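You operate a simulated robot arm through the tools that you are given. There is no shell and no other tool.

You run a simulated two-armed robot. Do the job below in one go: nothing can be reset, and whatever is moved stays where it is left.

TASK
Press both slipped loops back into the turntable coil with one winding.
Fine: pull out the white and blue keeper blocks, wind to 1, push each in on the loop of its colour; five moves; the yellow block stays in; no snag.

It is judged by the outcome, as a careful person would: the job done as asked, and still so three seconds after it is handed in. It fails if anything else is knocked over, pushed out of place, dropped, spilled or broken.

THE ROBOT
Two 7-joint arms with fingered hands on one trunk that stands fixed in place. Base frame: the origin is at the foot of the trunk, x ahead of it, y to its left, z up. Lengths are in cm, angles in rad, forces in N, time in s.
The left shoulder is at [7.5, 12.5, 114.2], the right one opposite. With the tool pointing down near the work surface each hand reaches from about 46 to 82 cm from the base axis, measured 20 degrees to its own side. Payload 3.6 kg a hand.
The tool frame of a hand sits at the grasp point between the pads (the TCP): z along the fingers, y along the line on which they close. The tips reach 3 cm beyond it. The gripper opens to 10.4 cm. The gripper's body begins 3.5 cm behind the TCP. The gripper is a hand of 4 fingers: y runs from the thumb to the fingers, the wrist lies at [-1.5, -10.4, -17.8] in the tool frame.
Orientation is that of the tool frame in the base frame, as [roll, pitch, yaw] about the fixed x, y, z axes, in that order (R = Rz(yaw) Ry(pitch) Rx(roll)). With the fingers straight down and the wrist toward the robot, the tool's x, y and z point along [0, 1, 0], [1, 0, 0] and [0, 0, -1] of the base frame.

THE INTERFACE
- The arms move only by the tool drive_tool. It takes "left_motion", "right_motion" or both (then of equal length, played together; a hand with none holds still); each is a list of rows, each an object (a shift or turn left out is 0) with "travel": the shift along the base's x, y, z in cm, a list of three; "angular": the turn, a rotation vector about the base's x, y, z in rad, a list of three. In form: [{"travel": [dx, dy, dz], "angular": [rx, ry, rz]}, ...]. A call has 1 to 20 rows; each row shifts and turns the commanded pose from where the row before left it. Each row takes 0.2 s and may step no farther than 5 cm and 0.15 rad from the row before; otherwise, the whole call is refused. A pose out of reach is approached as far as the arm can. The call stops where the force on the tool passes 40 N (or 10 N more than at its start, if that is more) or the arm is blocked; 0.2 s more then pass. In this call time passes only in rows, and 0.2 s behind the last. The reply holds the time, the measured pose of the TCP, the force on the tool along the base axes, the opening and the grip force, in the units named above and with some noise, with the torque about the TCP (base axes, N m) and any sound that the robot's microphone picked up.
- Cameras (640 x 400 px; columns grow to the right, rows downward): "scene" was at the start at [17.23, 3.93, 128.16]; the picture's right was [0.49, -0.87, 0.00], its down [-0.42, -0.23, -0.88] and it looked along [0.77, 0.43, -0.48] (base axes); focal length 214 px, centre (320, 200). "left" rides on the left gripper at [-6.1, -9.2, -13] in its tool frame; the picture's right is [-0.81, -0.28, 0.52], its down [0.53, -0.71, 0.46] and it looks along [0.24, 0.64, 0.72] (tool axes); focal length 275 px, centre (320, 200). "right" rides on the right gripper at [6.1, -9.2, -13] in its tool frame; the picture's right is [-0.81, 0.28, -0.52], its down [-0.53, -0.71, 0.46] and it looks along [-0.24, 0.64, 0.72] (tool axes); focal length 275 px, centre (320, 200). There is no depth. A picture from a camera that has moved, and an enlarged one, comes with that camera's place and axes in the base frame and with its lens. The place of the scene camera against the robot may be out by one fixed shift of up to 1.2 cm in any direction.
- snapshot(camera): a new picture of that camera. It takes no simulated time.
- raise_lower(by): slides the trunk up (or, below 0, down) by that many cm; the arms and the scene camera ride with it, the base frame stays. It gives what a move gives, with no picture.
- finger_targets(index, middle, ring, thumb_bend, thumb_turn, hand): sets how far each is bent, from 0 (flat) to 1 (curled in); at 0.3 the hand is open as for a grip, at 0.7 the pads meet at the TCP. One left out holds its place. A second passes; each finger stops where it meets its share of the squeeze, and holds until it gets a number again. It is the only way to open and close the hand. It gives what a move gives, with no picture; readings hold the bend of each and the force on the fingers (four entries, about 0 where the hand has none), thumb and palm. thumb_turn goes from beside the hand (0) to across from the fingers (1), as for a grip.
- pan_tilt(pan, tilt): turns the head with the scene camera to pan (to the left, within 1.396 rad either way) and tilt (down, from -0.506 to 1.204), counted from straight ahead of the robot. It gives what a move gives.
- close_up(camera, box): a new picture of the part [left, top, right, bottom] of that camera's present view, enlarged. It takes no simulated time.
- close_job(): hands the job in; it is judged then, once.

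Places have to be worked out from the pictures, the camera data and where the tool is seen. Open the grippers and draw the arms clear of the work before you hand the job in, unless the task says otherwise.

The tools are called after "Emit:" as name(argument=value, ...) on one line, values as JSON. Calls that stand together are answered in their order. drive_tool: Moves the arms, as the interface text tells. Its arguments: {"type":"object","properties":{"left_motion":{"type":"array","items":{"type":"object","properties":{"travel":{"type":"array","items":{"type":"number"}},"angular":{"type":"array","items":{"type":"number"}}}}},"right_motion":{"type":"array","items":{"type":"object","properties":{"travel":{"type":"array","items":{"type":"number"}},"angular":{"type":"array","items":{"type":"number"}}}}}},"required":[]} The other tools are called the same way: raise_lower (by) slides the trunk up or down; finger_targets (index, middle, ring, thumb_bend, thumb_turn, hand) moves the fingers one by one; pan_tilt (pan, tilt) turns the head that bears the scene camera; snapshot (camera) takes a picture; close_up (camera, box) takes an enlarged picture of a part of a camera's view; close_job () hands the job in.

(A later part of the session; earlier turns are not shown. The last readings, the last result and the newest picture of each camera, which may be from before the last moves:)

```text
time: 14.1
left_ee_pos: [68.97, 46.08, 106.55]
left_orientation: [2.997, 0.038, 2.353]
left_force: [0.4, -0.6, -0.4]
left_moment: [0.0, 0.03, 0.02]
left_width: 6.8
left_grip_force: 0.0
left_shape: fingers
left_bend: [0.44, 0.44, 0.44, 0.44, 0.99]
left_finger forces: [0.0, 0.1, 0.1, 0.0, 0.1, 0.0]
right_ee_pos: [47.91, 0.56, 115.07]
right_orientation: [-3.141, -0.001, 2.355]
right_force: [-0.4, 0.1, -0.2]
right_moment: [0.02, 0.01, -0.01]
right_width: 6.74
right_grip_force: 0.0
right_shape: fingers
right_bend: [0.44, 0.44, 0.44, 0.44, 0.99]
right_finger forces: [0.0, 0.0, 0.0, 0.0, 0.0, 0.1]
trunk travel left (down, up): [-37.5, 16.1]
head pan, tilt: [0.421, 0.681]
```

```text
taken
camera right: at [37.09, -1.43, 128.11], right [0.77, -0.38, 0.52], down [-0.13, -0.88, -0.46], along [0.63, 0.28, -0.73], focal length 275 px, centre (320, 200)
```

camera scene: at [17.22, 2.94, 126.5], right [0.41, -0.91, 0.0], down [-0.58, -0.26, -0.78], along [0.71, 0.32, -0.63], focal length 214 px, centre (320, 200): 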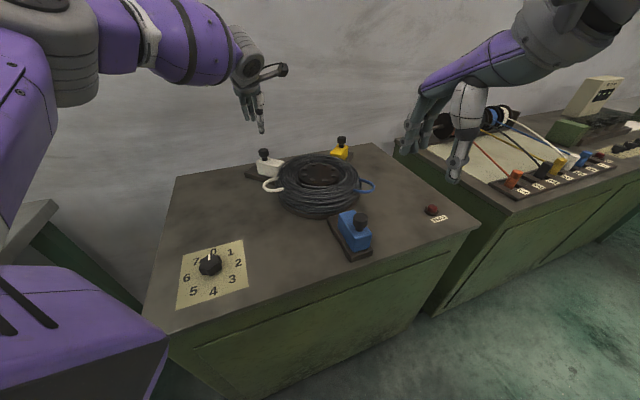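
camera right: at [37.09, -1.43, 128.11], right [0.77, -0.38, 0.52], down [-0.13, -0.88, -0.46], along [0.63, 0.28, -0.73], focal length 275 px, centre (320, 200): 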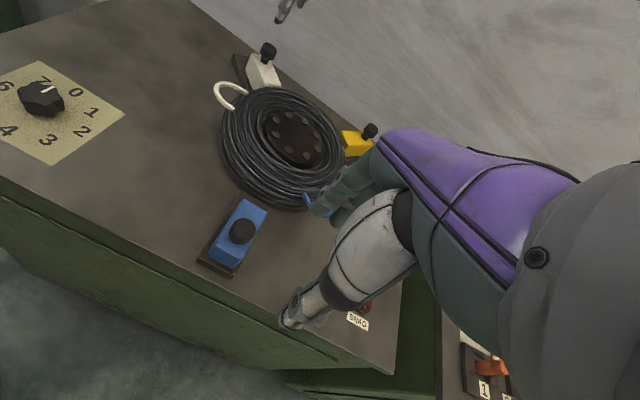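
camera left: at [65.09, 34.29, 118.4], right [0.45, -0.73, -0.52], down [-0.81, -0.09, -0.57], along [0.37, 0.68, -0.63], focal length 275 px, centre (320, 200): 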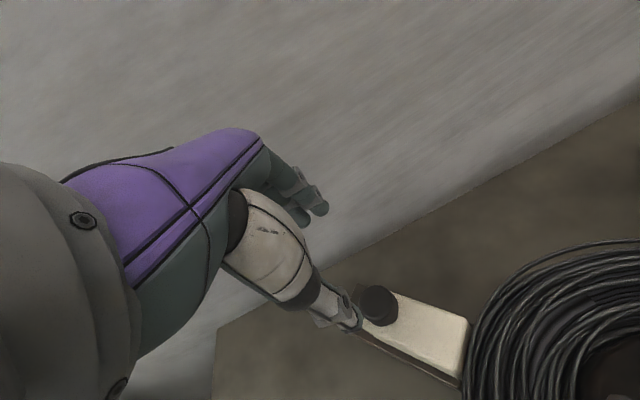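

The left arm reaches. I enlarge its view of the white knob to correct the aim before going down.

Emit:
close_up(camera="left", box=[310, 240, 450, 360])

Emit:
close_up(camera="scene", box=[220, 70, 310, 200])

```text
3.33 times, centred on (380, 300) of left
camera zoom: at [65.09, 34.29, 118.4], right [0.45, -0.73, -0.52], down [-0.81, -0.09, -0.57], along [0.37, 0.68, -0.63], focal length 918 px, centre (120, -133)
```

zoom: 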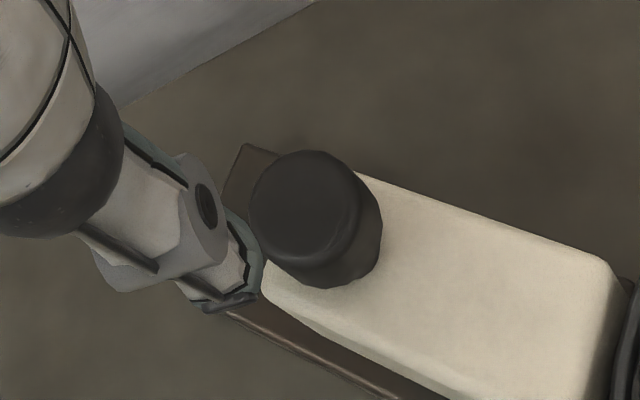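

```text
3.08 times, centred on (265, 135) of scene
camera zoom: at [17.22, 2.94, 126.5], right [0.41, -0.91, 0.0], down [-0.58, -0.26, -0.78], along [0.71, 0.32, -0.63], focal length 660 px, centre (489, 400)
```

zoom: 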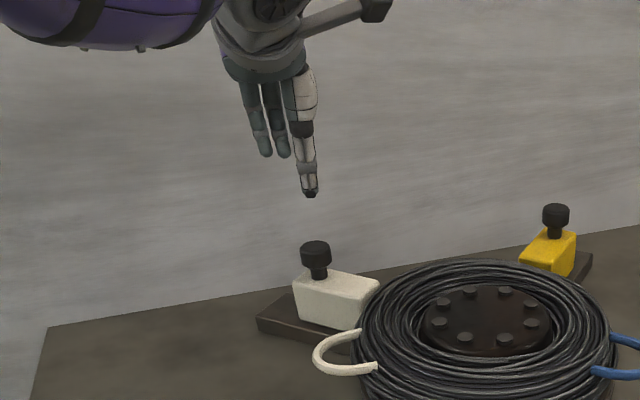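

The knob reads as (68.9, 46.0) with its top near z 95.9, almost directly below the TCP. I descend 6 cm first, then re-check.

Emit:
drive_tool(left_motion=[{"travel": [0, 0, -2]}, {"travel": [0, 0, -2]}, {"travel": [0, 0, -2]}])

Emit:
close_up(camera="scene", box=[230, 100, 300, 190])

Emit:
snapshot(camera="left")

Emit:
close_up(camera="right", box=[210, 0, 310, 90])

```text
time: 14.9
left_ee_pos: [68.77, 46.01, 100.64]
left_orientation: [2.996, 0.038, 2.352]
left_force: [-0.2, -1.3, 0.8]
left_moment: [-0.01, 0.0, -0.01]
left_width: 6.78
left_grip_force: 0.0
left_shape: fingers
left_bend: [0.44, 0.44, 0.44, 0.44, 0.99]
left_finger forces: [0.0, 0.0, 0.0, 0.0, 0.0, 0.0]
right_ee_pos: [47.82, 0.7, 115.14]
right_orientation: [3.142, -0.001, 2.356]
right_force: [-0.4, -0.3, 0.6]
right_moment: [-0.02, 0.01, -0.04]
right_width: 6.73
right_grip_force: 0.0
right_shape: fingers
right_bend: [0.44, 0.44, 0.44, 0.44, 0.99]
right_finger forces: [0.1, 0.0, 0.1, 0.1, 0.0, 0.0]
trunk travel left (down, up): [-37.5, 16.1]
head pan, tilt: [0.421, 0.681]
```

```text
4.44 times, centred on (265, 145) of scene
camera zoom: at [17.16, 2.98, 126.51], right [0.41, -0.91, 0.0], down [-0.57, -0.26, -0.78], along [0.71, 0.32, -0.63], focal length 953 px, centre (564, 444)
```

zoom: 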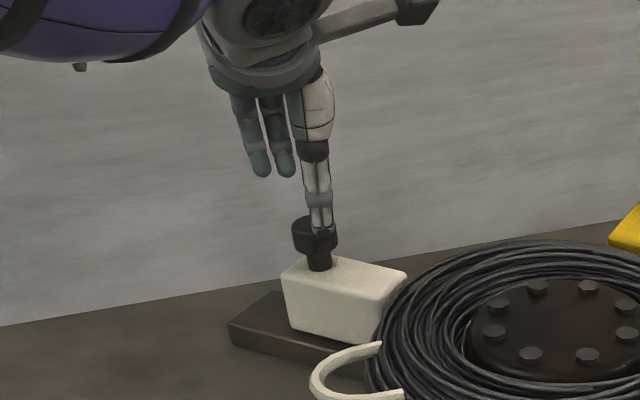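

```text
taken
camera left: at [65.03, 34.13, 112.4], right [0.45, -0.73, -0.52], down [-0.81, -0.09, -0.57], along [0.37, 0.68, -0.63], focal length 275 px, centre (320, 200)
```

left: 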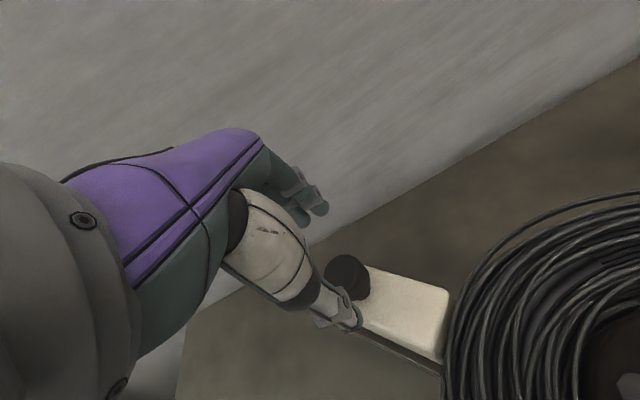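

```text
4.44 times, centred on (260, 45) of right
camera zoom: at [37.02, -1.39, 128.13], right [0.77, -0.38, 0.52], down [-0.13, -0.88, -0.46], along [0.63, 0.28, -0.72], focal length 1224 px, centre (587, 889)
```

zoom: 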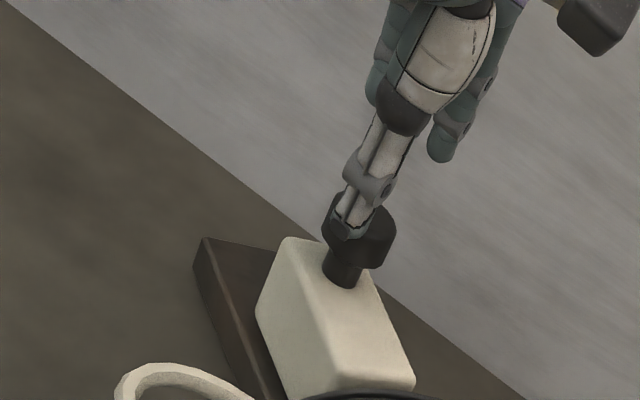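

Alignment holds: the knob lies between thumb and fingers. I lower the last 4 cm to z ≈ 96.6.

Emit:
drive_tool(left_motion=[{"travel": [0.05, -0.05, -1.4]}, {"travel": [0.05, -0.05, -1.4]}, {"travel": [0, 0, -1.2]}])

Emit:
close_up(camera="scene", box=[235, 110, 295, 190])

Emit:
close_up(camera="left", box=[240, 160, 400, 340])

Emit:
close_up(camera="right", box=[220, 0, 310, 90])

```text
time: 15.7
left_ee_pos: [68.98, 45.74, 96.74]
left_orientation: [2.997, 0.037, 2.351]
left_force: [0.1, 0.1, -0.4]
left_moment: [-0.02, 0.01, 0.02]
left_width: 6.79
left_grip_force: 0.1
left_shape: fingers
left_bend: [0.44, 0.44, 0.44, 0.44, 0.99]
left_finger forces: [0.1, 0.0, 0.0, 0.0, 0.0, 0.0]
right_ee_pos: [47.81, 0.78, 115.14]
right_orientation: [3.142, -0.001, 2.356]
right_force: [-0.4, -0.2, -0.1]
right_moment: [0.0, 0.0, 0.01]
right_width: 6.71
right_grip_force: 0.1
right_shape: fingers
right_bend: [0.44, 0.44, 0.44, 0.44, 0.99]
right_finger forces: [0.0, 0.0, 0.0, 0.0, 0.0, 0.0]
trunk travel left (down, up): [-37.5, 16.1]
head pan, tilt: [0.421, 0.681]
```

```text
5.00 times, centred on (265, 150) of scene
camera zoom: at [17.14, 2.98, 126.52], right [0.41, -0.91, 0.0], down [-0.57, -0.26, -0.78], along [0.71, 0.32, -0.63], focal length 1072 px, centre (595, 450)
```

zoom: 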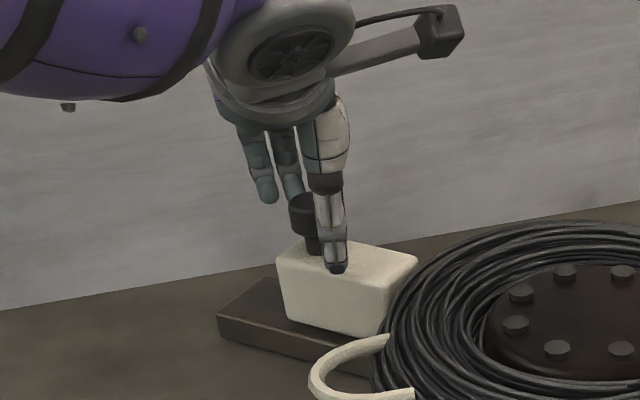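

```text
2.22 times, centred on (320, 250) of left
camera zoom: at [65.03, 33.91, 108.59], right [0.45, -0.73, -0.52], down [-0.81, -0.09, -0.57], along [0.37, 0.68, -0.63], focal length 612 px, centre (320, 89)
```

zoom: 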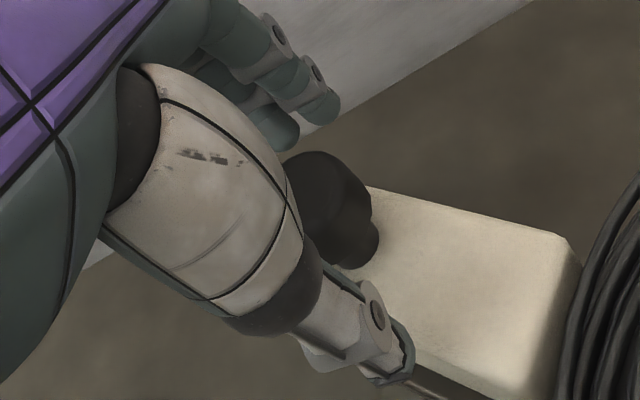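

```text
4.44 times, centred on (265, 45) of right
camera zoom: at [37.0, -1.39, 128.14], right [0.77, -0.38, 0.52], down [-0.13, -0.88, -0.46], along [0.63, 0.28, -0.72], focal length 1224 px, centre (564, 889)
```

zoom: 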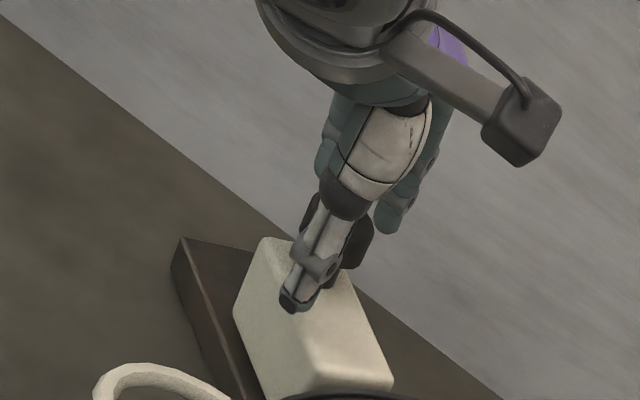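

Fingers and thumb straddle the white knob without contact, so I close the left hand on it.

Emit:
finger_targets(hand="left", index=0.68, middle=0.68, ring=0.68, thumb_bend=0.68)

Emit:
close_up(camera="scene", box=[235, 110, 295, 190])

Emit:
close_up(camera="left", box=[240, 160, 400, 340])

```text
time: 16.7
left_ee_pos: [68.97, 45.74, 96.88]
left_orientation: [2.997, 0.038, 2.354]
left_force: [4.6, 3.1, 1.7]
left_moment: [0.15, -0.09, -0.06]
left_width: 2.36
left_grip_force: 8.1
left_shape: fingers
left_bend: [0.62, 0.62, 0.68, 0.62, 1.0]
left_finger forces: [4.8, 6.8, 0.0, 0.1, 5.6, 0.0]
right_ee_pos: [47.8, 0.65, 115.15]
right_orientation: [-3.141, 0.0, 2.356]
right_force: [-0.8, 0.5, 0.1]
right_moment: [0.03, -0.01, 0.0]
right_width: 6.7
right_grip_force: 0.2
right_shape: fingers
right_bend: [0.44, 0.44, 0.44, 0.44, 0.99]
right_finger forces: [0.1, 0.0, 0.0, 0.1, 0.1, 0.1]
trunk travel left (down, up): [-37.5, 16.1]
head pan, tilt: [0.421, 0.681]
```

```text
5.00 times, centred on (265, 150) of scene
camera zoom: at [17.16, 3.01, 126.51], right [0.41, -0.91, 0.0], down [-0.57, -0.26, -0.78], along [0.71, 0.32, -0.63], focal length 1072 px, centre (595, 450)
```

zoom: 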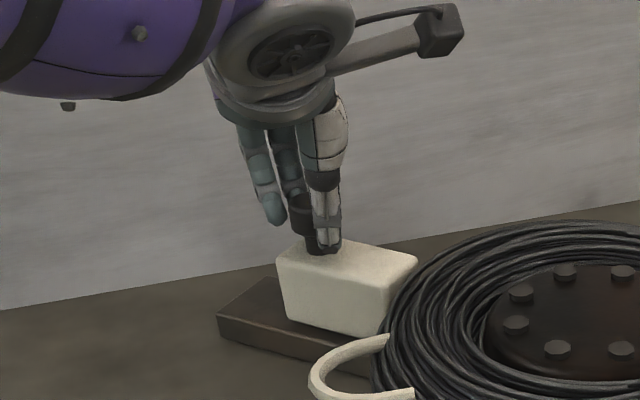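

```text
2.22 times, centred on (320, 250) of left
camera zoom: at [65.06, 33.94, 108.63], right [0.45, -0.73, -0.52], down [-0.81, -0.09, -0.57], along [0.37, 0.68, -0.63], focal length 612 px, centre (320, 89)
```

zoom: 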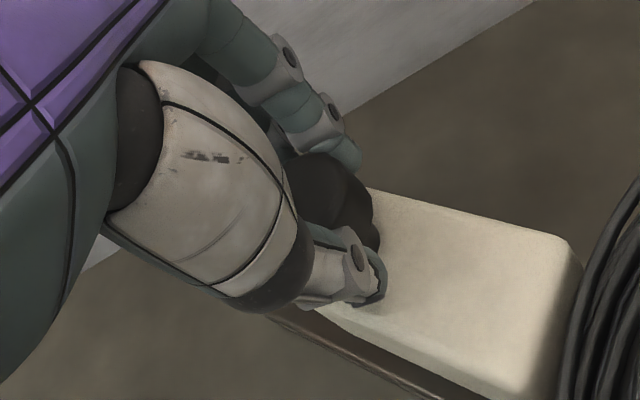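

The white knob is gripped. I pull the white block outward along +y in small steps.

Emit:
drive_tool(left_motion=[{"travel": [0, 0.7, 0]}, {"travel": [0, 0.7, 0]}, {"travel": [0, 0.7, 0]}, {"travel": [0, 0.7, 0]}])

Emit:
close_up(camera="scene", box=[225, 110, 295, 190])

Emit:
close_up(camera="left", box=[240, 160, 440, 340])

```text
time: 17.7
left_ee_pos: [68.96, 48.42, 96.82]
left_orientation: [2.996, 0.039, 2.354]
left_force: [9.0, -0.8, 0.5]
left_moment: [0.04, -0.22, -0.12]
left_width: 2.41
left_grip_force: 9.4
left_shape: fingers
left_bend: [0.62, 0.62, 0.68, 0.62, 1.0]
left_finger forces: [6.4, 6.1, 0.0, 0.0, 5.9, 0.1]
right_ee_pos: [47.83, 0.71, 115.12]
right_orientation: [-3.141, 0.001, 2.356]
right_force: [0.2, -0.3, 0.7]
right_moment: [0.02, 0.01, 0.01]
right_width: 6.69
right_grip_force: 0.1
right_shape: fingers
right_bend: [0.44, 0.44, 0.44, 0.44, 0.99]
right_finger forces: [0.1, 0.1, 0.1, 0.0, 0.0, 0.0]
trunk travel left (down, up): [-37.5, 16.1]
head pan, tilt: [0.421, 0.681]
```

```text
5.00 times, centred on (260, 150) of scene
camera zoom: at [17.21, 2.99, 126.51], right [0.41, -0.91, 0.0], down [-0.57, -0.26, -0.78], along [0.71, 0.32, -0.63], focal length 1072 px, centre (620, 450)
```

zoom: 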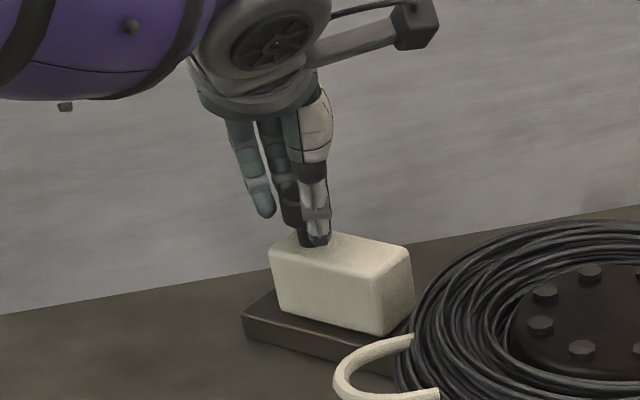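

```text
2.22 times, centred on (340, 250) of left
camera zoom: at [65.0, 36.72, 108.65], right [0.45, -0.73, -0.52], down [-0.81, -0.09, -0.57], along [0.37, 0.68, -0.63], focal length 612 px, centre (276, 89)
```

zoom: 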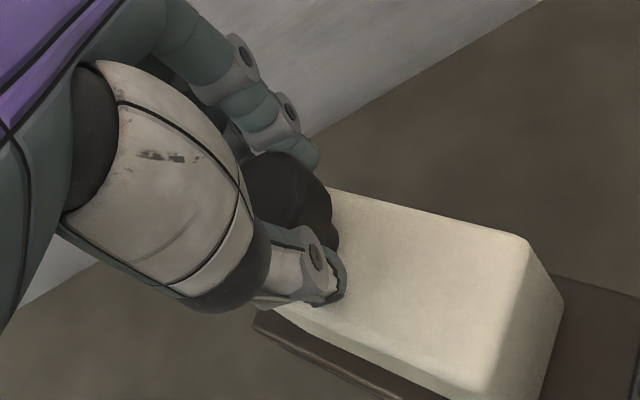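

The block follows, with a small sideways load. I continue outward with a slight +x correction, feeling for the end stop.

Emit:
drive_tool(left_motion=[{"travel": [0.1, 0.5, 0]}, {"travel": [0.05, 0.5, 0]}, {"travel": [0.05, 0.5, 0]}, {"travel": [0, 0.4, 0]}])

Emit:
close_up(camera="scene", box=[225, 110, 295, 190])

Emit:
close_up(camera="left", box=[240, 160, 440, 340])

```text
time: 18.7
left_ee_pos: [68.95, 50.35, 96.89]
left_orientation: [2.995, 0.039, 2.353]
left_force: [2.4, 0.6, -0.7]
left_moment: [-0.03, -0.05, -0.04]
left_width: 2.38
left_grip_force: 8.6
left_shape: fingers
left_bend: [0.62, 0.62, 0.68, 0.61, 1.0]
left_finger forces: [4.2, 5.4, 0.0, 0.0, 7.2, 0.0]
right_ee_pos: [47.74, 0.82, 115.1]
right_orientation: [-3.141, -0.001, 2.356]
right_force: [-0.6, 0.3, 1.0]
right_moment: [0.01, 0.05, 0.03]
right_width: 6.74
right_grip_force: 0.1
right_shape: fingers
right_bend: [0.44, 0.44, 0.44, 0.44, 0.99]
right_finger forces: [0.0, 0.0, 0.1, 0.1, 0.0, 0.0]
trunk travel left (down, up): [-37.5, 16.1]
head pan, tilt: [0.421, 0.681]
```

```text
5.00 times, centred on (260, 150) of scene
camera zoom: at [17.17, 2.98, 126.51], right [0.41, -0.91, 0.0], down [-0.57, -0.26, -0.78], along [0.71, 0.32, -0.63], focal length 1072 px, centre (620, 450)
```

zoom: 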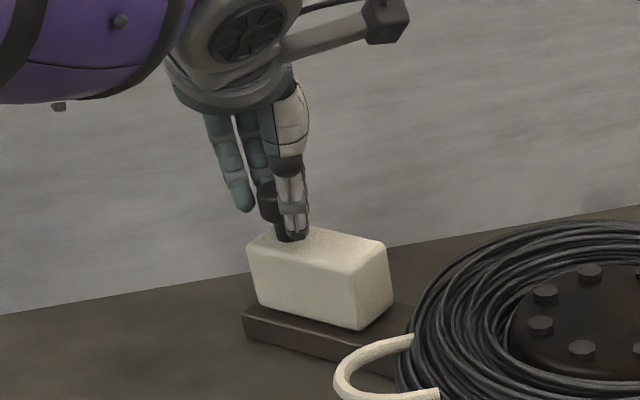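

```text
2.22 times, centred on (340, 250) of left
camera zoom: at [65.14, 38.58, 108.65], right [0.45, -0.73, -0.52], down [-0.81, -0.09, -0.57], along [0.37, 0.68, -0.63], focal length 612 px, centre (276, 89)
```

zoom: 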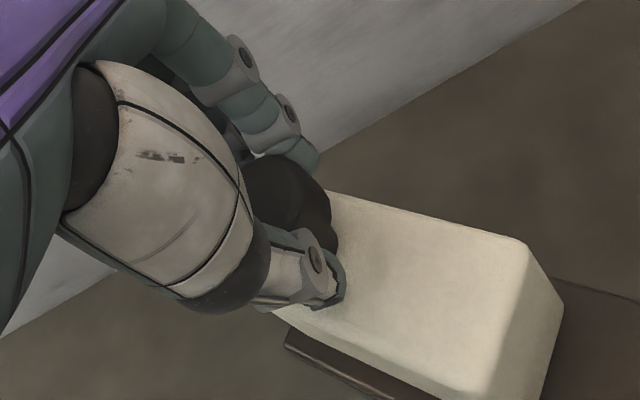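

About 4.6 cm out so far and still sliding freely. I add two short steps to find the stop, as with the blue block.

Emit:
drive_tool(left_motion=[{"travel": [0, 0.3, 0]}, {"travel": [0, 0.3, 0]}])

Emit:
close_up(camera="scene", box=[225, 110, 295, 190])

```text
time: 19.3
left_ee_pos: [69.0, 50.95, 96.96]
left_orientation: [2.996, 0.038, 2.352]
left_force: [2.5, -1.9, -0.9]
left_moment: [-0.05, -0.07, -0.05]
left_width: 2.41
left_grip_force: 9.0
left_shape: fingers
left_bend: [0.62, 0.63, 0.68, 0.61, 1.0]
left_finger forces: [4.4, 4.9, 0.0, 0.0, 7.7, 0.1]
right_ee_pos: [47.82, 0.64, 115.03]
right_orientation: [-3.142, 0.001, 2.356]
right_force: [0.4, 0.5, -0.4]
right_moment: [0.0, 0.01, 0.01]
right_width: 6.73
right_grip_force: 0.0
right_shape: fingers
right_bend: [0.44, 0.44, 0.44, 0.44, 0.99]
right_finger forces: [0.1, 0.0, 0.1, 0.0, 0.0, 0.1]
trunk travel left (down, up): [-37.5, 16.1]
head pan, tilt: [0.421, 0.681]
```

```text
5.00 times, centred on (260, 150) of scene
camera zoom: at [17.17, 2.93, 126.51], right [0.41, -0.91, 0.0], down [-0.57, -0.26, -0.78], along [0.71, 0.32, -0.63], focal length 1072 px, centre (620, 450)
```

zoom: 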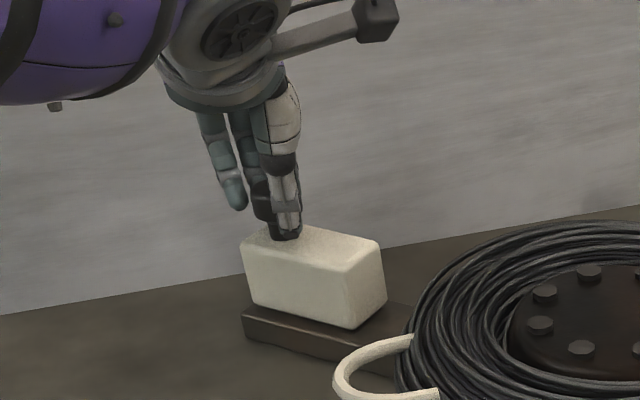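

The block is close to the rail end with the force still low. One more 0.3 cm step.

Emit:
drive_tool(left_motion=[{"travel": [0, 0.3, 0]}])

Emit:
close_up(camera="scene", box=[225, 110, 295, 190])

```text
time: 19.7
left_ee_pos: [69.08, 51.1, 96.9]
left_orientation: [2.996, 0.041, 2.353]
left_force: [3.0, -7.6, -0.8]
left_moment: [-0.22, -0.04, -0.06]
left_width: 2.44
left_grip_force: 9.3
left_shape: fingers
left_bend: [0.63, 0.64, 0.68, 0.6, 1.0]
left_finger forces: [4.6, 3.1, 0.0, 0.0, 9.5, 0.0]
right_ee_pos: [47.92, 0.77, 115.21]
right_orientation: [-3.141, -0.001, 2.358]
right_force: [-0.2, 0.6, -0.3]
right_moment: [-0.02, 0.03, 0.01]
right_width: 6.71
right_grip_force: 0.0
right_shape: fingers
right_bend: [0.44, 0.44, 0.44, 0.44, 0.99]
right_finger forces: [0.0, 0.0, 0.0, 0.0, 0.0, 0.0]
trunk travel left (down, up): [-37.5, 16.1]
head pan, tilt: [0.421, 0.681]
```

```text
5.00 times, centred on (260, 150) of scene
camera zoom: at [17.18, 2.87, 126.51], right [0.41, -0.91, 0.0], down [-0.57, -0.26, -0.78], along [0.71, 0.32, -0.63], focal length 1072 px, centre (620, 450)
```

zoom: 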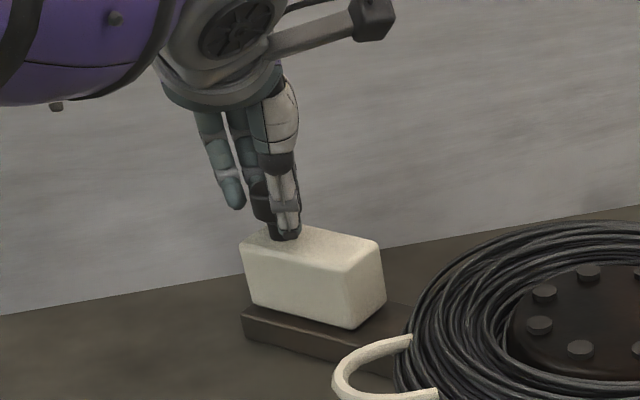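

The load jumped to 7.6 N with no motion: the white block is at its outer stop. I ease off, open the hand and lift straight up clear of the knob.

Emit:
drive_tool(left_motion=[{"travel": [0, -0.2, 0]}])

Emit:
finger_targets(hand="left", index=0.44, middle=0.44, ring=0.44, thumb_bend=0.44)

Emit:
drive_tool(left_motion=[{"travel": [0, 0, 2]}, {"travel": [0, 0, 3]}, {"travel": [0, 0, 4]}, {"travel": [-1, 0, 4]}])

Emit:
snapshot(camera="scene")

Emit:
close_up(camera="scene", box=[230, 130, 400, 270])

```text
time: 20.1
left_ee_pos: [69.07, 51.03, 96.93]
left_orientation: [2.996, 0.039, 2.353]
left_force: [4.9, -4.9, -0.8]
left_moment: [-0.15, -0.09, -0.1]
left_width: 2.4
left_grip_force: 8.7
left_shape: fingers
left_bend: [0.63, 0.64, 0.68, 0.61, 1.0]
left_finger forces: [5.4, 4.4, 0.0, 0.0, 7.5, 0.1]
right_ee_pos: [47.93, 0.68, 115.07]
right_orientation: [3.141, 0.0, 2.357]
right_force: [-0.1, 0.3, -0.9]
right_moment: [0.01, -0.01, 0.02]
right_width: 6.72
right_grip_force: 0.2
right_shape: fingers
right_bend: [0.44, 0.44, 0.44, 0.44, 0.99]
right_finger forces: [0.0, 0.1, 0.1, 0.0, 0.1, 0.0]
trunk travel left (down, up): [-37.5, 16.1]
head pan, tilt: [0.421, 0.681]
```

```text
time: 21.1
left_ee_pos: [68.82, 51.08, 96.91]
left_orientation: [2.995, 0.039, 2.354]
left_force: [-0.2, -0.2, 0.3]
left_moment: [0.01, 0.0, -0.03]
left_width: 6.68
left_grip_force: 0.0
left_shape: fingers
left_bend: [0.44, 0.44, 0.44, 0.44, 0.99]
left_finger forces: [0.0, 0.0, 0.0, 0.0, 0.0, 0.1]
right_ee_pos: [47.7, 0.63, 115.21]
right_orientation: [3.141, -0.001, 2.356]
right_force: [-0.4, 0.5, 0.7]
right_moment: [-0.02, 0.01, 0.03]
right_width: 6.69
right_grip_force: 0.2
right_shape: fingers
right_bend: [0.44, 0.44, 0.44, 0.44, 0.99]
right_finger forces: [0.0, 0.0, 0.1, 0.1, 0.1, 0.0]
trunk travel left (down, up): [-37.5, 16.1]
head pan, tilt: [0.421, 0.681]
```

```text
time: 22.1
left_ee_pos: [67.67, 51.08, 110.07]
left_orientation: [2.997, 0.039, 2.354]
left_force: [0.7, -0.2, 0.2]
left_moment: [0.0, 0.02, 0.0]
left_width: 6.72
left_grip_force: 0.0
left_shape: fingers
left_bend: [0.44, 0.44, 0.44, 0.44, 0.99]
left_finger forces: [0.0, 0.0, 0.0, 0.0, 0.1, 0.0]
right_ee_pos: [47.61, 0.77, 115.15]
right_orientation: [-3.141, 0.0, 2.356]
right_force: [0.1, 1.0, 0.4]
right_moment: [0.0, 0.01, -0.01]
right_width: 6.71
right_grip_force: 0.0
right_shape: fingers
right_bend: [0.44, 0.44, 0.44, 0.44, 0.99]
right_finger forces: [0.0, 0.0, 0.0, 0.1, 0.0, 0.0]
trunk travel left (down, up): [-37.5, 16.1]
head pan, tilt: [0.421, 0.681]
```

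```text
taken
camera scene: at [17.03, 2.96, 126.54], right [0.41, -0.91, 0.0], down [-0.57, -0.26, -0.78], along [0.71, 0.32, -0.63], focal length 214 px, centre (320, 200)
```

scene: 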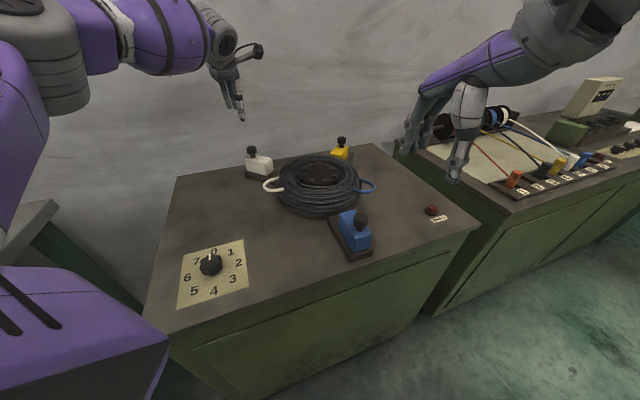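

```text
2.86 times, centred on (315, 200) of scene
camera zoom: at [17.03, 2.96, 126.54], right [0.41, -0.91, 0.0], down [-0.57, -0.26, -0.78], along [0.71, 0.32, -0.63], focal length 613 px, centre (334, 200)
```

zoom: 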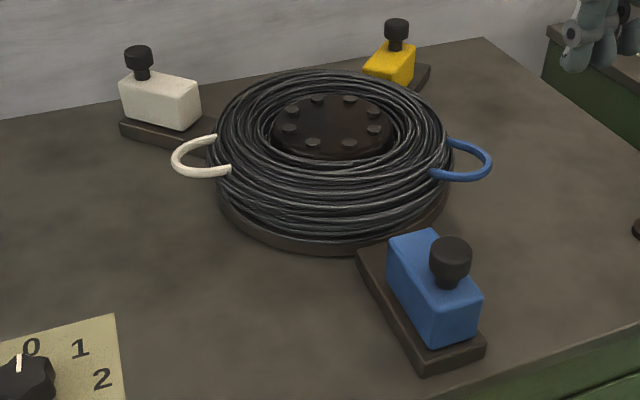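

Both blocks are fully out. Next is the dial: I enlarge it in the right-hand and scene views to fix its centre and height.

Emit:
close_up(camera="right", box=[0, 50, 140, 170])

Emit:
close_up(camera="scene", box=[165, 225, 265, 315])

```text
3.33 times, centred on (70, 110) of right
camera zoom: at [36.89, -1.42, 128.18], right [0.77, -0.38, 0.52], down [-0.13, -0.88, -0.46], along [0.63, 0.28, -0.72], focal length 918 px, centre (1153, 500)
```

zoom: 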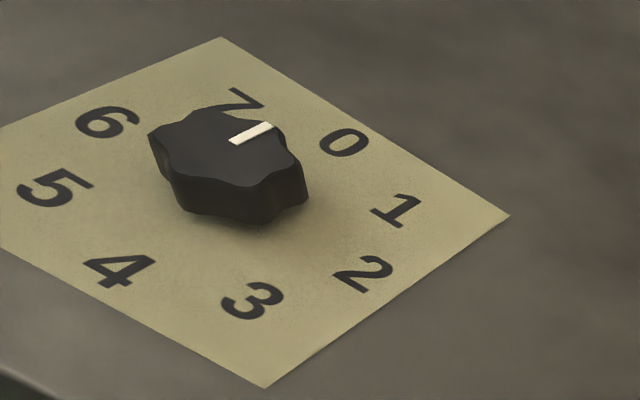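

```text
4.44 times, centred on (215, 270) of scene
camera zoom: at [17.03, 2.96, 126.54], right [0.41, -0.91, 0.0], down [-0.57, -0.26, -0.78], along [0.71, 0.32, -0.63], focal length 953 px, centre (787, -111)
```

zoom: 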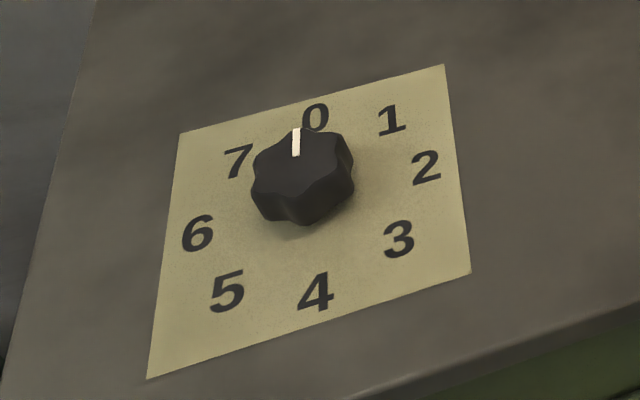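

The dial knob's top centre triangulates to about (32.85, 35.8, 88.2), roughly 5 cm across, with its pointer lobe at 45°. That spot is close in for the left arm, so I raise the trunk 14 cm and open the left hand.

Emit:
raise_lower(by=14)

Emit:
finger_targets(hand="left", index=0.32, middle=0.32, ring=0.32, thumb_bend=0.32)

Emit:
drive_tool(left_motion=[{"travel": [-3.5, -1.5, 0], "angular": [-0.0375, 0.065, 0]}, {"travel": [-3.5, -1.5, 0], "angular": [-0.0375, 0.065, 0]}, {"travel": [-3.5, -1.5, -1]}, {"travel": [-3.5, -1.5, -1]}, {"travel": [-3.5, -1.5, -2]}, {"travel": [-3.5, -1.5, -2]}, {"travel": [-3.5, -1.5, -2]}, {"travel": [-3.5, -1.5, -2]}, {"travel": [-3.5, -1.5, -2]}, {"travel": [-3.3, -1.7, -2]}])

Emit:
snapshot(camera="left")

Emit:
snapshot(camera="scene")

```text
time: 23.8
left_ee_pos: [66.82, 51.18, 128.67]
left_orientation: [2.945, 0.089, 2.349]
left_force: [0.5, -0.1, -0.4]
left_moment: [0.01, 0.03, -0.02]
left_width: 6.71
left_grip_force: 0.1
left_shape: fingers
left_bend: [0.44, 0.44, 0.44, 0.44, 0.99]
left_finger forces: [0.0, 0.0, 0.0, 0.0, 0.0, 0.0]
right_ee_pos: [47.95, 0.72, 129.14]
right_orientation: [-3.141, -0.004, 2.357]
right_force: [-0.2, 0.3, -0.3]
right_moment: [0.02, 0.05, 0.01]
right_width: 6.73
right_grip_force: 0.2
right_shape: fingers
right_bend: [0.44, 0.44, 0.44, 0.44, 0.99]
right_finger forces: [0.0, 0.1, 0.0, 0.1, 0.0, 0.0]
trunk travel left (down, up): [-51.5, 2.1]
head pan, tilt: [0.421, 0.681]
```

```text
time: 24.8
left_ee_pos: [66.7, 51.05, 128.89]
left_orientation: [2.944, 0.091, 2.351]
left_force: [-0.1, -0.5, -0.4]
left_moment: [0.02, 0.02, -0.03]
left_width: 9.76
left_grip_force: 0.1
left_shape: fingers
left_bend: [0.32, 0.32, 0.32, 0.32, 0.98]
left_finger forces: [0.1, 0.0, 0.1, 0.0, 0.0, 0.0]
right_ee_pos: [47.91, 0.7, 129.27]
right_orientation: [3.14, -0.002, 2.356]
right_force: [-0.4, -0.1, 0.1]
right_moment: [0.0, 0.01, 0.01]
right_width: 6.72
right_grip_force: 0.1
right_shape: fingers
right_bend: [0.44, 0.44, 0.44, 0.44, 0.99]
right_finger forces: [0.0, 0.1, 0.0, 0.1, 0.0, 0.0]
trunk travel left (down, up): [-51.5, 2.1]
head pan, tilt: [0.421, 0.681]
```

```text
time: 27.0
left_ee_pos: [33.29, 36.46, 115.04]
left_orientation: [3.088, 0.055, 2.36]
left_force: [-0.3, -1.4, -0.1]
left_moment: [-0.02, -0.02, -0.02]
left_width: 9.78
left_grip_force: 0.1
left_shape: fingers
left_bend: [0.32, 0.32, 0.32, 0.32, 0.98]
left_finger forces: [0.0, 0.0, 0.1, 0.0, 0.0, 0.1]
left hand out of reach, approached as far as the arm can: row 10
right_ee_pos: [47.83, 0.54, 129.25]
right_orientation: [3.142, 0.0, 2.356]
right_force: [0.0, -0.3, -0.5]
right_moment: [0.01, 0.0, 0.03]
right_width: 6.72
right_grip_force: 0.0
right_shape: fingers
right_bend: [0.44, 0.44, 0.44, 0.44, 0.99]
right_finger forces: [0.1, 0.0, 0.1, 0.1, 0.1, 0.1]
trunk travel left (down, up): [-51.5, 2.1]
head pan, tilt: [0.421, 0.681]
```

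```text
taken
camera left: at [30.12, 25.71, 127.8], right [0.42, -0.76, -0.49], down [-0.84, -0.13, -0.52], along [0.33, 0.63, -0.7], focal length 275 px, centre (320, 200)
```

left: 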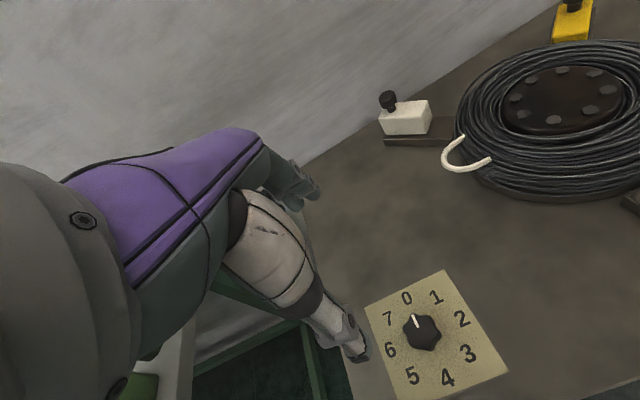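

```text
taken
camera scene: at [9.57, 2.91, 142.22], right [0.41, -0.91, 0.0], down [-0.57, -0.26, -0.78], along [0.71, 0.32, -0.63], focal length 214 px, centre (320, 200)
```

scene: 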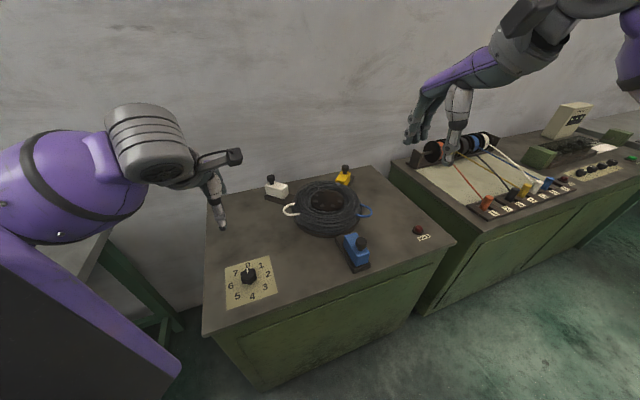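

The pose was just out of reach because the wrist is level with the shoulder; it should ease as the hand descends. I lower it over the dial while levelling the tool, then check the pose.

Emit:
drive_tool(left_motion=[{"travel": [0.3, 0, -3], "angular": [0, 0.019, 0]}, {"travel": [0.3, 0, -3], "angular": [0, 0.019, 0]}, {"travel": [0.2, 0, -3], "angular": [0, 0.019, 0]}, {"travel": [0.1, 0, -3], "angular": [0, 0.019, 0]}])

Emit:
snapshot(camera="left")

Emit:
snapshot(camera="scene")

```text
time: 28.0
left_ee_pos: [33.91, 36.49, 103.16]
left_orientation: [3.141, -0.002, 2.362]
left_force: [-0.3, -0.4, -0.6]
left_moment: [-0.01, 0.0, 0.03]
left_width: 9.81
left_grip_force: 0.1
left_shape: fingers
left_bend: [0.32, 0.32, 0.32, 0.32, 0.98]
left_finger forces: [0.1, 0.0, 0.0, 0.0, 0.0, 0.0]
right_ee_pos: [47.9, 0.67, 129.21]
right_orientation: [3.142, 0.002, 2.356]
right_force: [-0.1, -0.3, -0.6]
right_moment: [-0.02, 0.01, 0.0]
right_width: 6.73
right_grip_force: 0.2
right_shape: fingers
right_bend: [0.44, 0.44, 0.44, 0.44, 0.99]
right_finger forces: [0.1, 0.0, 0.0, 0.1, 0.0, 0.0]
trunk travel left (down, up): [-51.5, 2.1]
head pan, tilt: [0.421, 0.681]
```

```text
taken
camera left: at [31.78, 25.63, 116.16], right [0.38, -0.76, -0.52], down [-0.88, -0.13, -0.45], along [0.28, 0.63, -0.72], focal length 275 px, centre (320, 200)
```

left: 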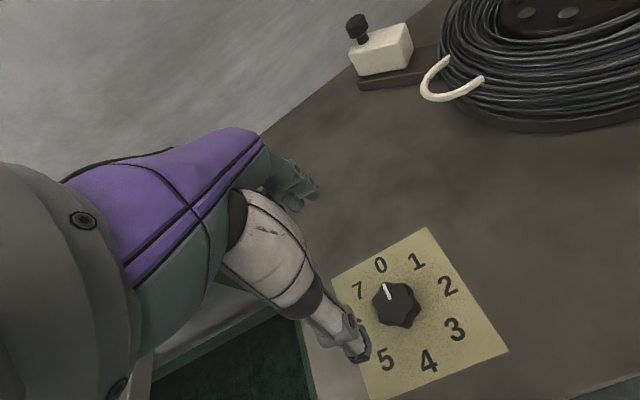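

```text
taken
camera scene: at [9.59, 2.97, 142.21], right [0.41, -0.91, 0.0], down [-0.57, -0.26, -0.78], along [0.71, 0.32, -0.63], focal length 214 px, centre (320, 200)
```

scene: 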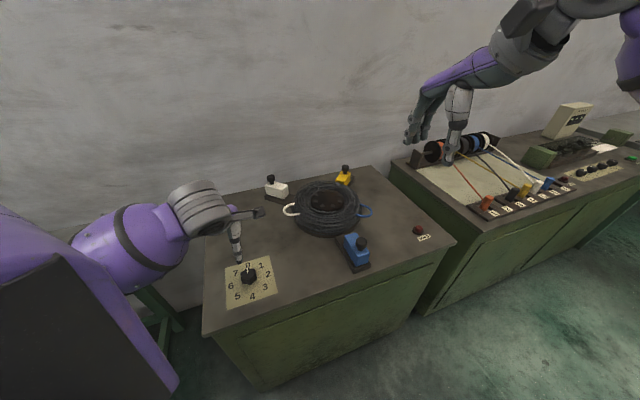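

The tool is now level at (33.9, 36.5, 103.2). I enlarge the dial to correct the aim before going down onto it.

Emit:
close_up(camera="left", box=[330, 230, 510, 390])

```text
2.50 times, centred on (420, 310) of left
camera zoom: at [31.78, 25.63, 116.16], right [0.38, -0.76, -0.52], down [-0.88, -0.13, -0.45], along [0.28, 0.63, -0.72], focal length 688 px, centre (70, -75)
```

zoom: 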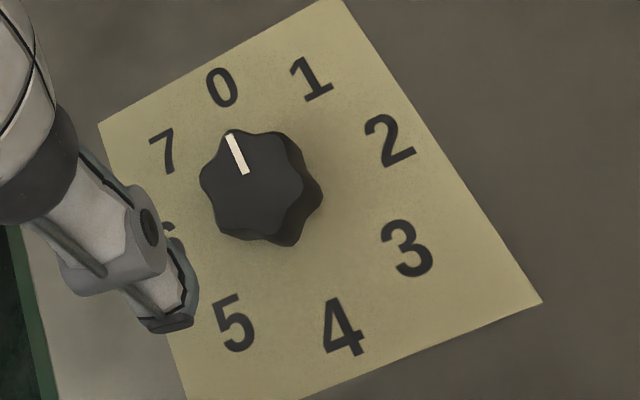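

The dial centre reads (33.0, 35.8). I move over it and descend to z ≈ 93 to verify clearance around the knob.

Emit:
drive_tool(left_motion=[{"travel": [-0.45, -0.35, -2]}, {"travel": [-0.45, -0.35, -2.5]}, {"travel": [0, 0, -2.8]}, {"travel": [0, 0, -2.8]}])

Emit:
close_up(camera="left", box=[230, 170, 430, 350])

Emit:
close_up(camera="scene", box=[200, 190, 300, 320])

Emit:
snapshot(camera="right")

```text
time: 29.0
left_ee_pos: [32.96, 35.99, 93.1]
left_orientation: [3.14, -0.005, 2.361]
left_force: [0.2, -0.6, 0.3]
left_moment: [-0.01, 0.01, 0.0]
left_width: 9.81
left_grip_force: 0.1
left_shape: fingers
left_bend: [0.32, 0.32, 0.32, 0.32, 0.98]
left_finger forces: [0.1, 0.0, 0.0, 0.1, 0.0, 0.0]
right_ee_pos: [47.88, 0.72, 129.28]
right_orientation: [3.141, 0.001, 2.355]
right_force: [0.3, -0.6, 0.2]
right_moment: [-0.01, -0.04, -0.02]
right_width: 6.72
right_grip_force: 0.1
right_shape: fingers
right_bend: [0.44, 0.44, 0.44, 0.44, 0.99]
right_finger forces: [0.0, 0.0, 0.1, 0.1, 0.1, 0.0]
trunk travel left (down, up): [-51.5, 2.1]
head pan, tilt: [0.421, 0.681]
```

```text
2.22 times, centred on (330, 260) of left
camera zoom: at [30.79, 24.97, 106.15], right [0.38, -0.76, -0.52], down [-0.88, -0.13, -0.45], along [0.28, 0.63, -0.72], focal length 612 px, centre (298, 67)
```

zoom: 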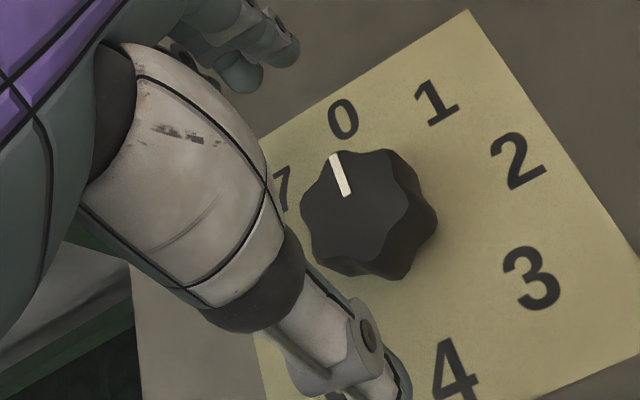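

```text
3.08 times, centred on (250, 255) of scene
camera zoom: at [9.59, 2.96, 142.21], right [0.41, -0.91, 0.0], down [-0.57, -0.26, -0.78], along [0.71, 0.32, -0.63], focal length 660 px, centre (535, 31)
```

zoom: 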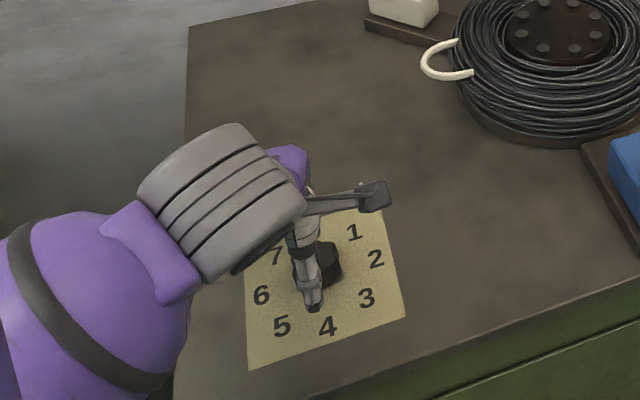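

```text
taken
camera right: at [37.05, -1.45, 142.28], right [0.77, -0.38, 0.52], down [-0.13, -0.88, -0.46], along [0.63, 0.28, -0.72], focal length 275 px, centre (320, 200)
```

right: 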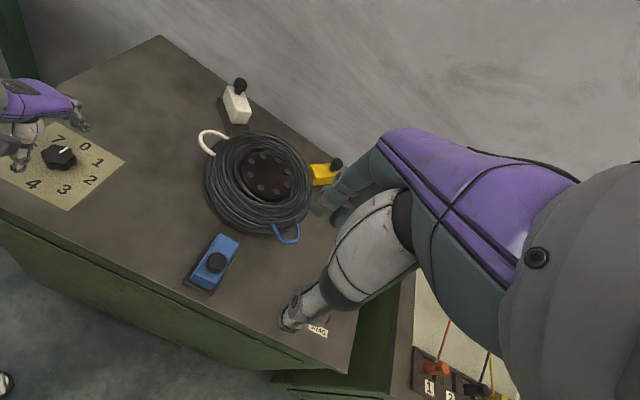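

The knob sits between thumb and fingers with room on both sides. I shift −0.25 cm in y and lower to z ≈ 89.5, leaving the tips above the card.

Emit:
drive_tool(left_motion=[{"travel": [0.05, -0.12, -1.2]}, {"travel": [0.05, -0.12, -1.2]}, {"travel": [0, 0, -1.2]}])

Emit:
close_up(camera="left", box=[230, 150, 430, 330])

Emit:
close_up(camera="right", box=[0, 70, 130, 210])

```text
time: 29.8
left_ee_pos: [33.13, 35.65, 89.41]
left_orientation: [-3.139, -0.004, 2.361]
left_force: [0.2, -0.2, -0.3]
left_moment: [-0.03, 0.04, 0.01]
left_width: 9.76
left_grip_force: 0.1
left_shape: fingers
left_bend: [0.32, 0.32, 0.32, 0.32, 0.98]
left_finger forces: [0.0, 0.0, 0.0, 0.0, 0.1, 0.1]
right_ee_pos: [47.93, 0.72, 129.29]
right_orientation: [3.141, -0.001, 2.356]
right_force: [0.1, 0.4, -0.5]
right_moment: [0.02, 0.01, 0.01]
right_width: 6.72
right_grip_force: 0.0
right_shape: fingers
right_bend: [0.44, 0.44, 0.44, 0.44, 0.99]
right_finger forces: [0.1, 0.1, 0.0, 0.1, 0.1, 0.0]
trunk travel left (down, up): [-51.5, 2.1]
head pan, tilt: [0.421, 0.681]
```

```text
2.22 times, centred on (330, 240) of left
camera zoom: at [31.02, 24.78, 102.46], right [0.38, -0.76, -0.52], down [-0.88, -0.13, -0.45], along [0.28, 0.63, -0.72], focal length 612 px, centre (298, 111)
```

zoom: 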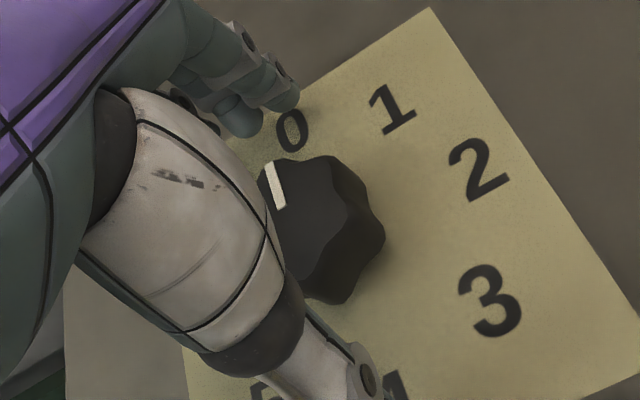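

```text
2.86 times, centred on (65, 140) of right
camera zoom: at [37.06, -1.44, 142.27], right [0.77, -0.38, 0.52], down [-0.13, -0.88, -0.46], along [0.63, 0.28, -0.72], focal length 786 px, centre (1049, 371)
```

zoom: 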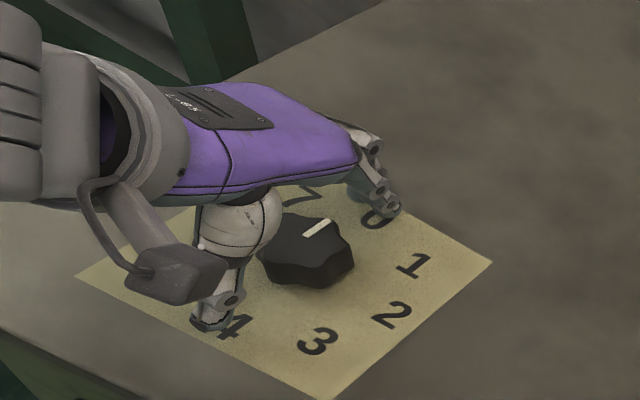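

Fingers lie near the 0 and the thumb near the 4, with the knob between them. I close the hand on the dial knob.

Emit:
finger_targets(hand="left", index=0.62, middle=0.62, ring=0.62, thumb_bend=0.62)

Emit:
close_up(camera="left", box=[230, 150, 430, 330])

Emit:
close_up(camera="right", box=[0, 70, 130, 210])

```text
time: 30.8
left_ee_pos: [33.26, 35.75, 89.47]
left_orientation: [3.141, -0.001, 2.363]
left_force: [5.4, 6.5, -0.1]
left_moment: [0.18, -0.13, 0.0]
left_width: 3.57
left_grip_force: 7.2
left_shape: fingers
left_bend: [0.55, 0.57, 0.62, 0.58, 1.0]
left_finger forces: [5.3, 5.6, 0.1, 0.1, 3.4, 0.0]
right_ee_pos: [47.87, 0.7, 129.31]
right_orientation: [-3.141, 0.001, 2.355]
right_force: [-0.6, 0.1, -0.1]
right_moment: [0.01, 0.0, 0.0]
right_width: 6.74
right_grip_force: 0.0
right_shape: fingers
right_bend: [0.44, 0.44, 0.44, 0.44, 0.99]
right_finger forces: [0.0, 0.1, 0.0, 0.0, 0.0, 0.0]
trunk travel left (down, up): [-51.5, 2.1]
head pan, tilt: [0.421, 0.681]
```

```text
2.22 times, centred on (330, 240) of left
camera zoom: at [31.09, 24.85, 102.49], right [0.38, -0.76, -0.52], down [-0.88, -0.13, -0.45], along [0.28, 0.63, -0.72], focal length 612 px, centre (298, 111)
```

zoom: 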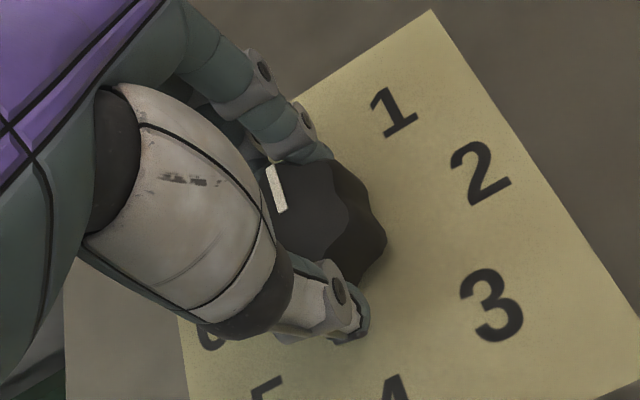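

```text
2.86 times, centred on (65, 140) of right
camera zoom: at [37.12, -1.37, 142.26], right [0.77, -0.38, 0.52], down [-0.13, -0.88, -0.46], along [0.63, 0.28, -0.72], focal length 786 px, centre (1049, 371)
```

zoom: 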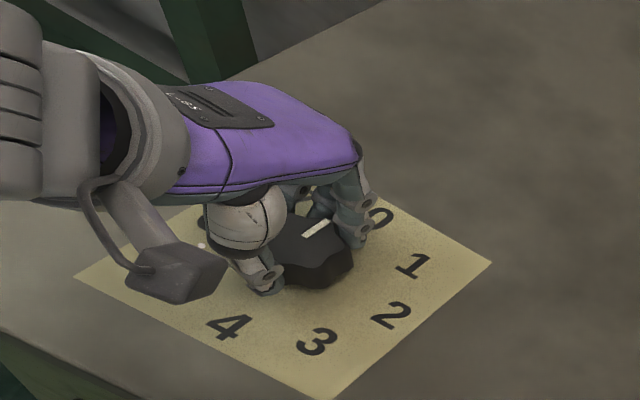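

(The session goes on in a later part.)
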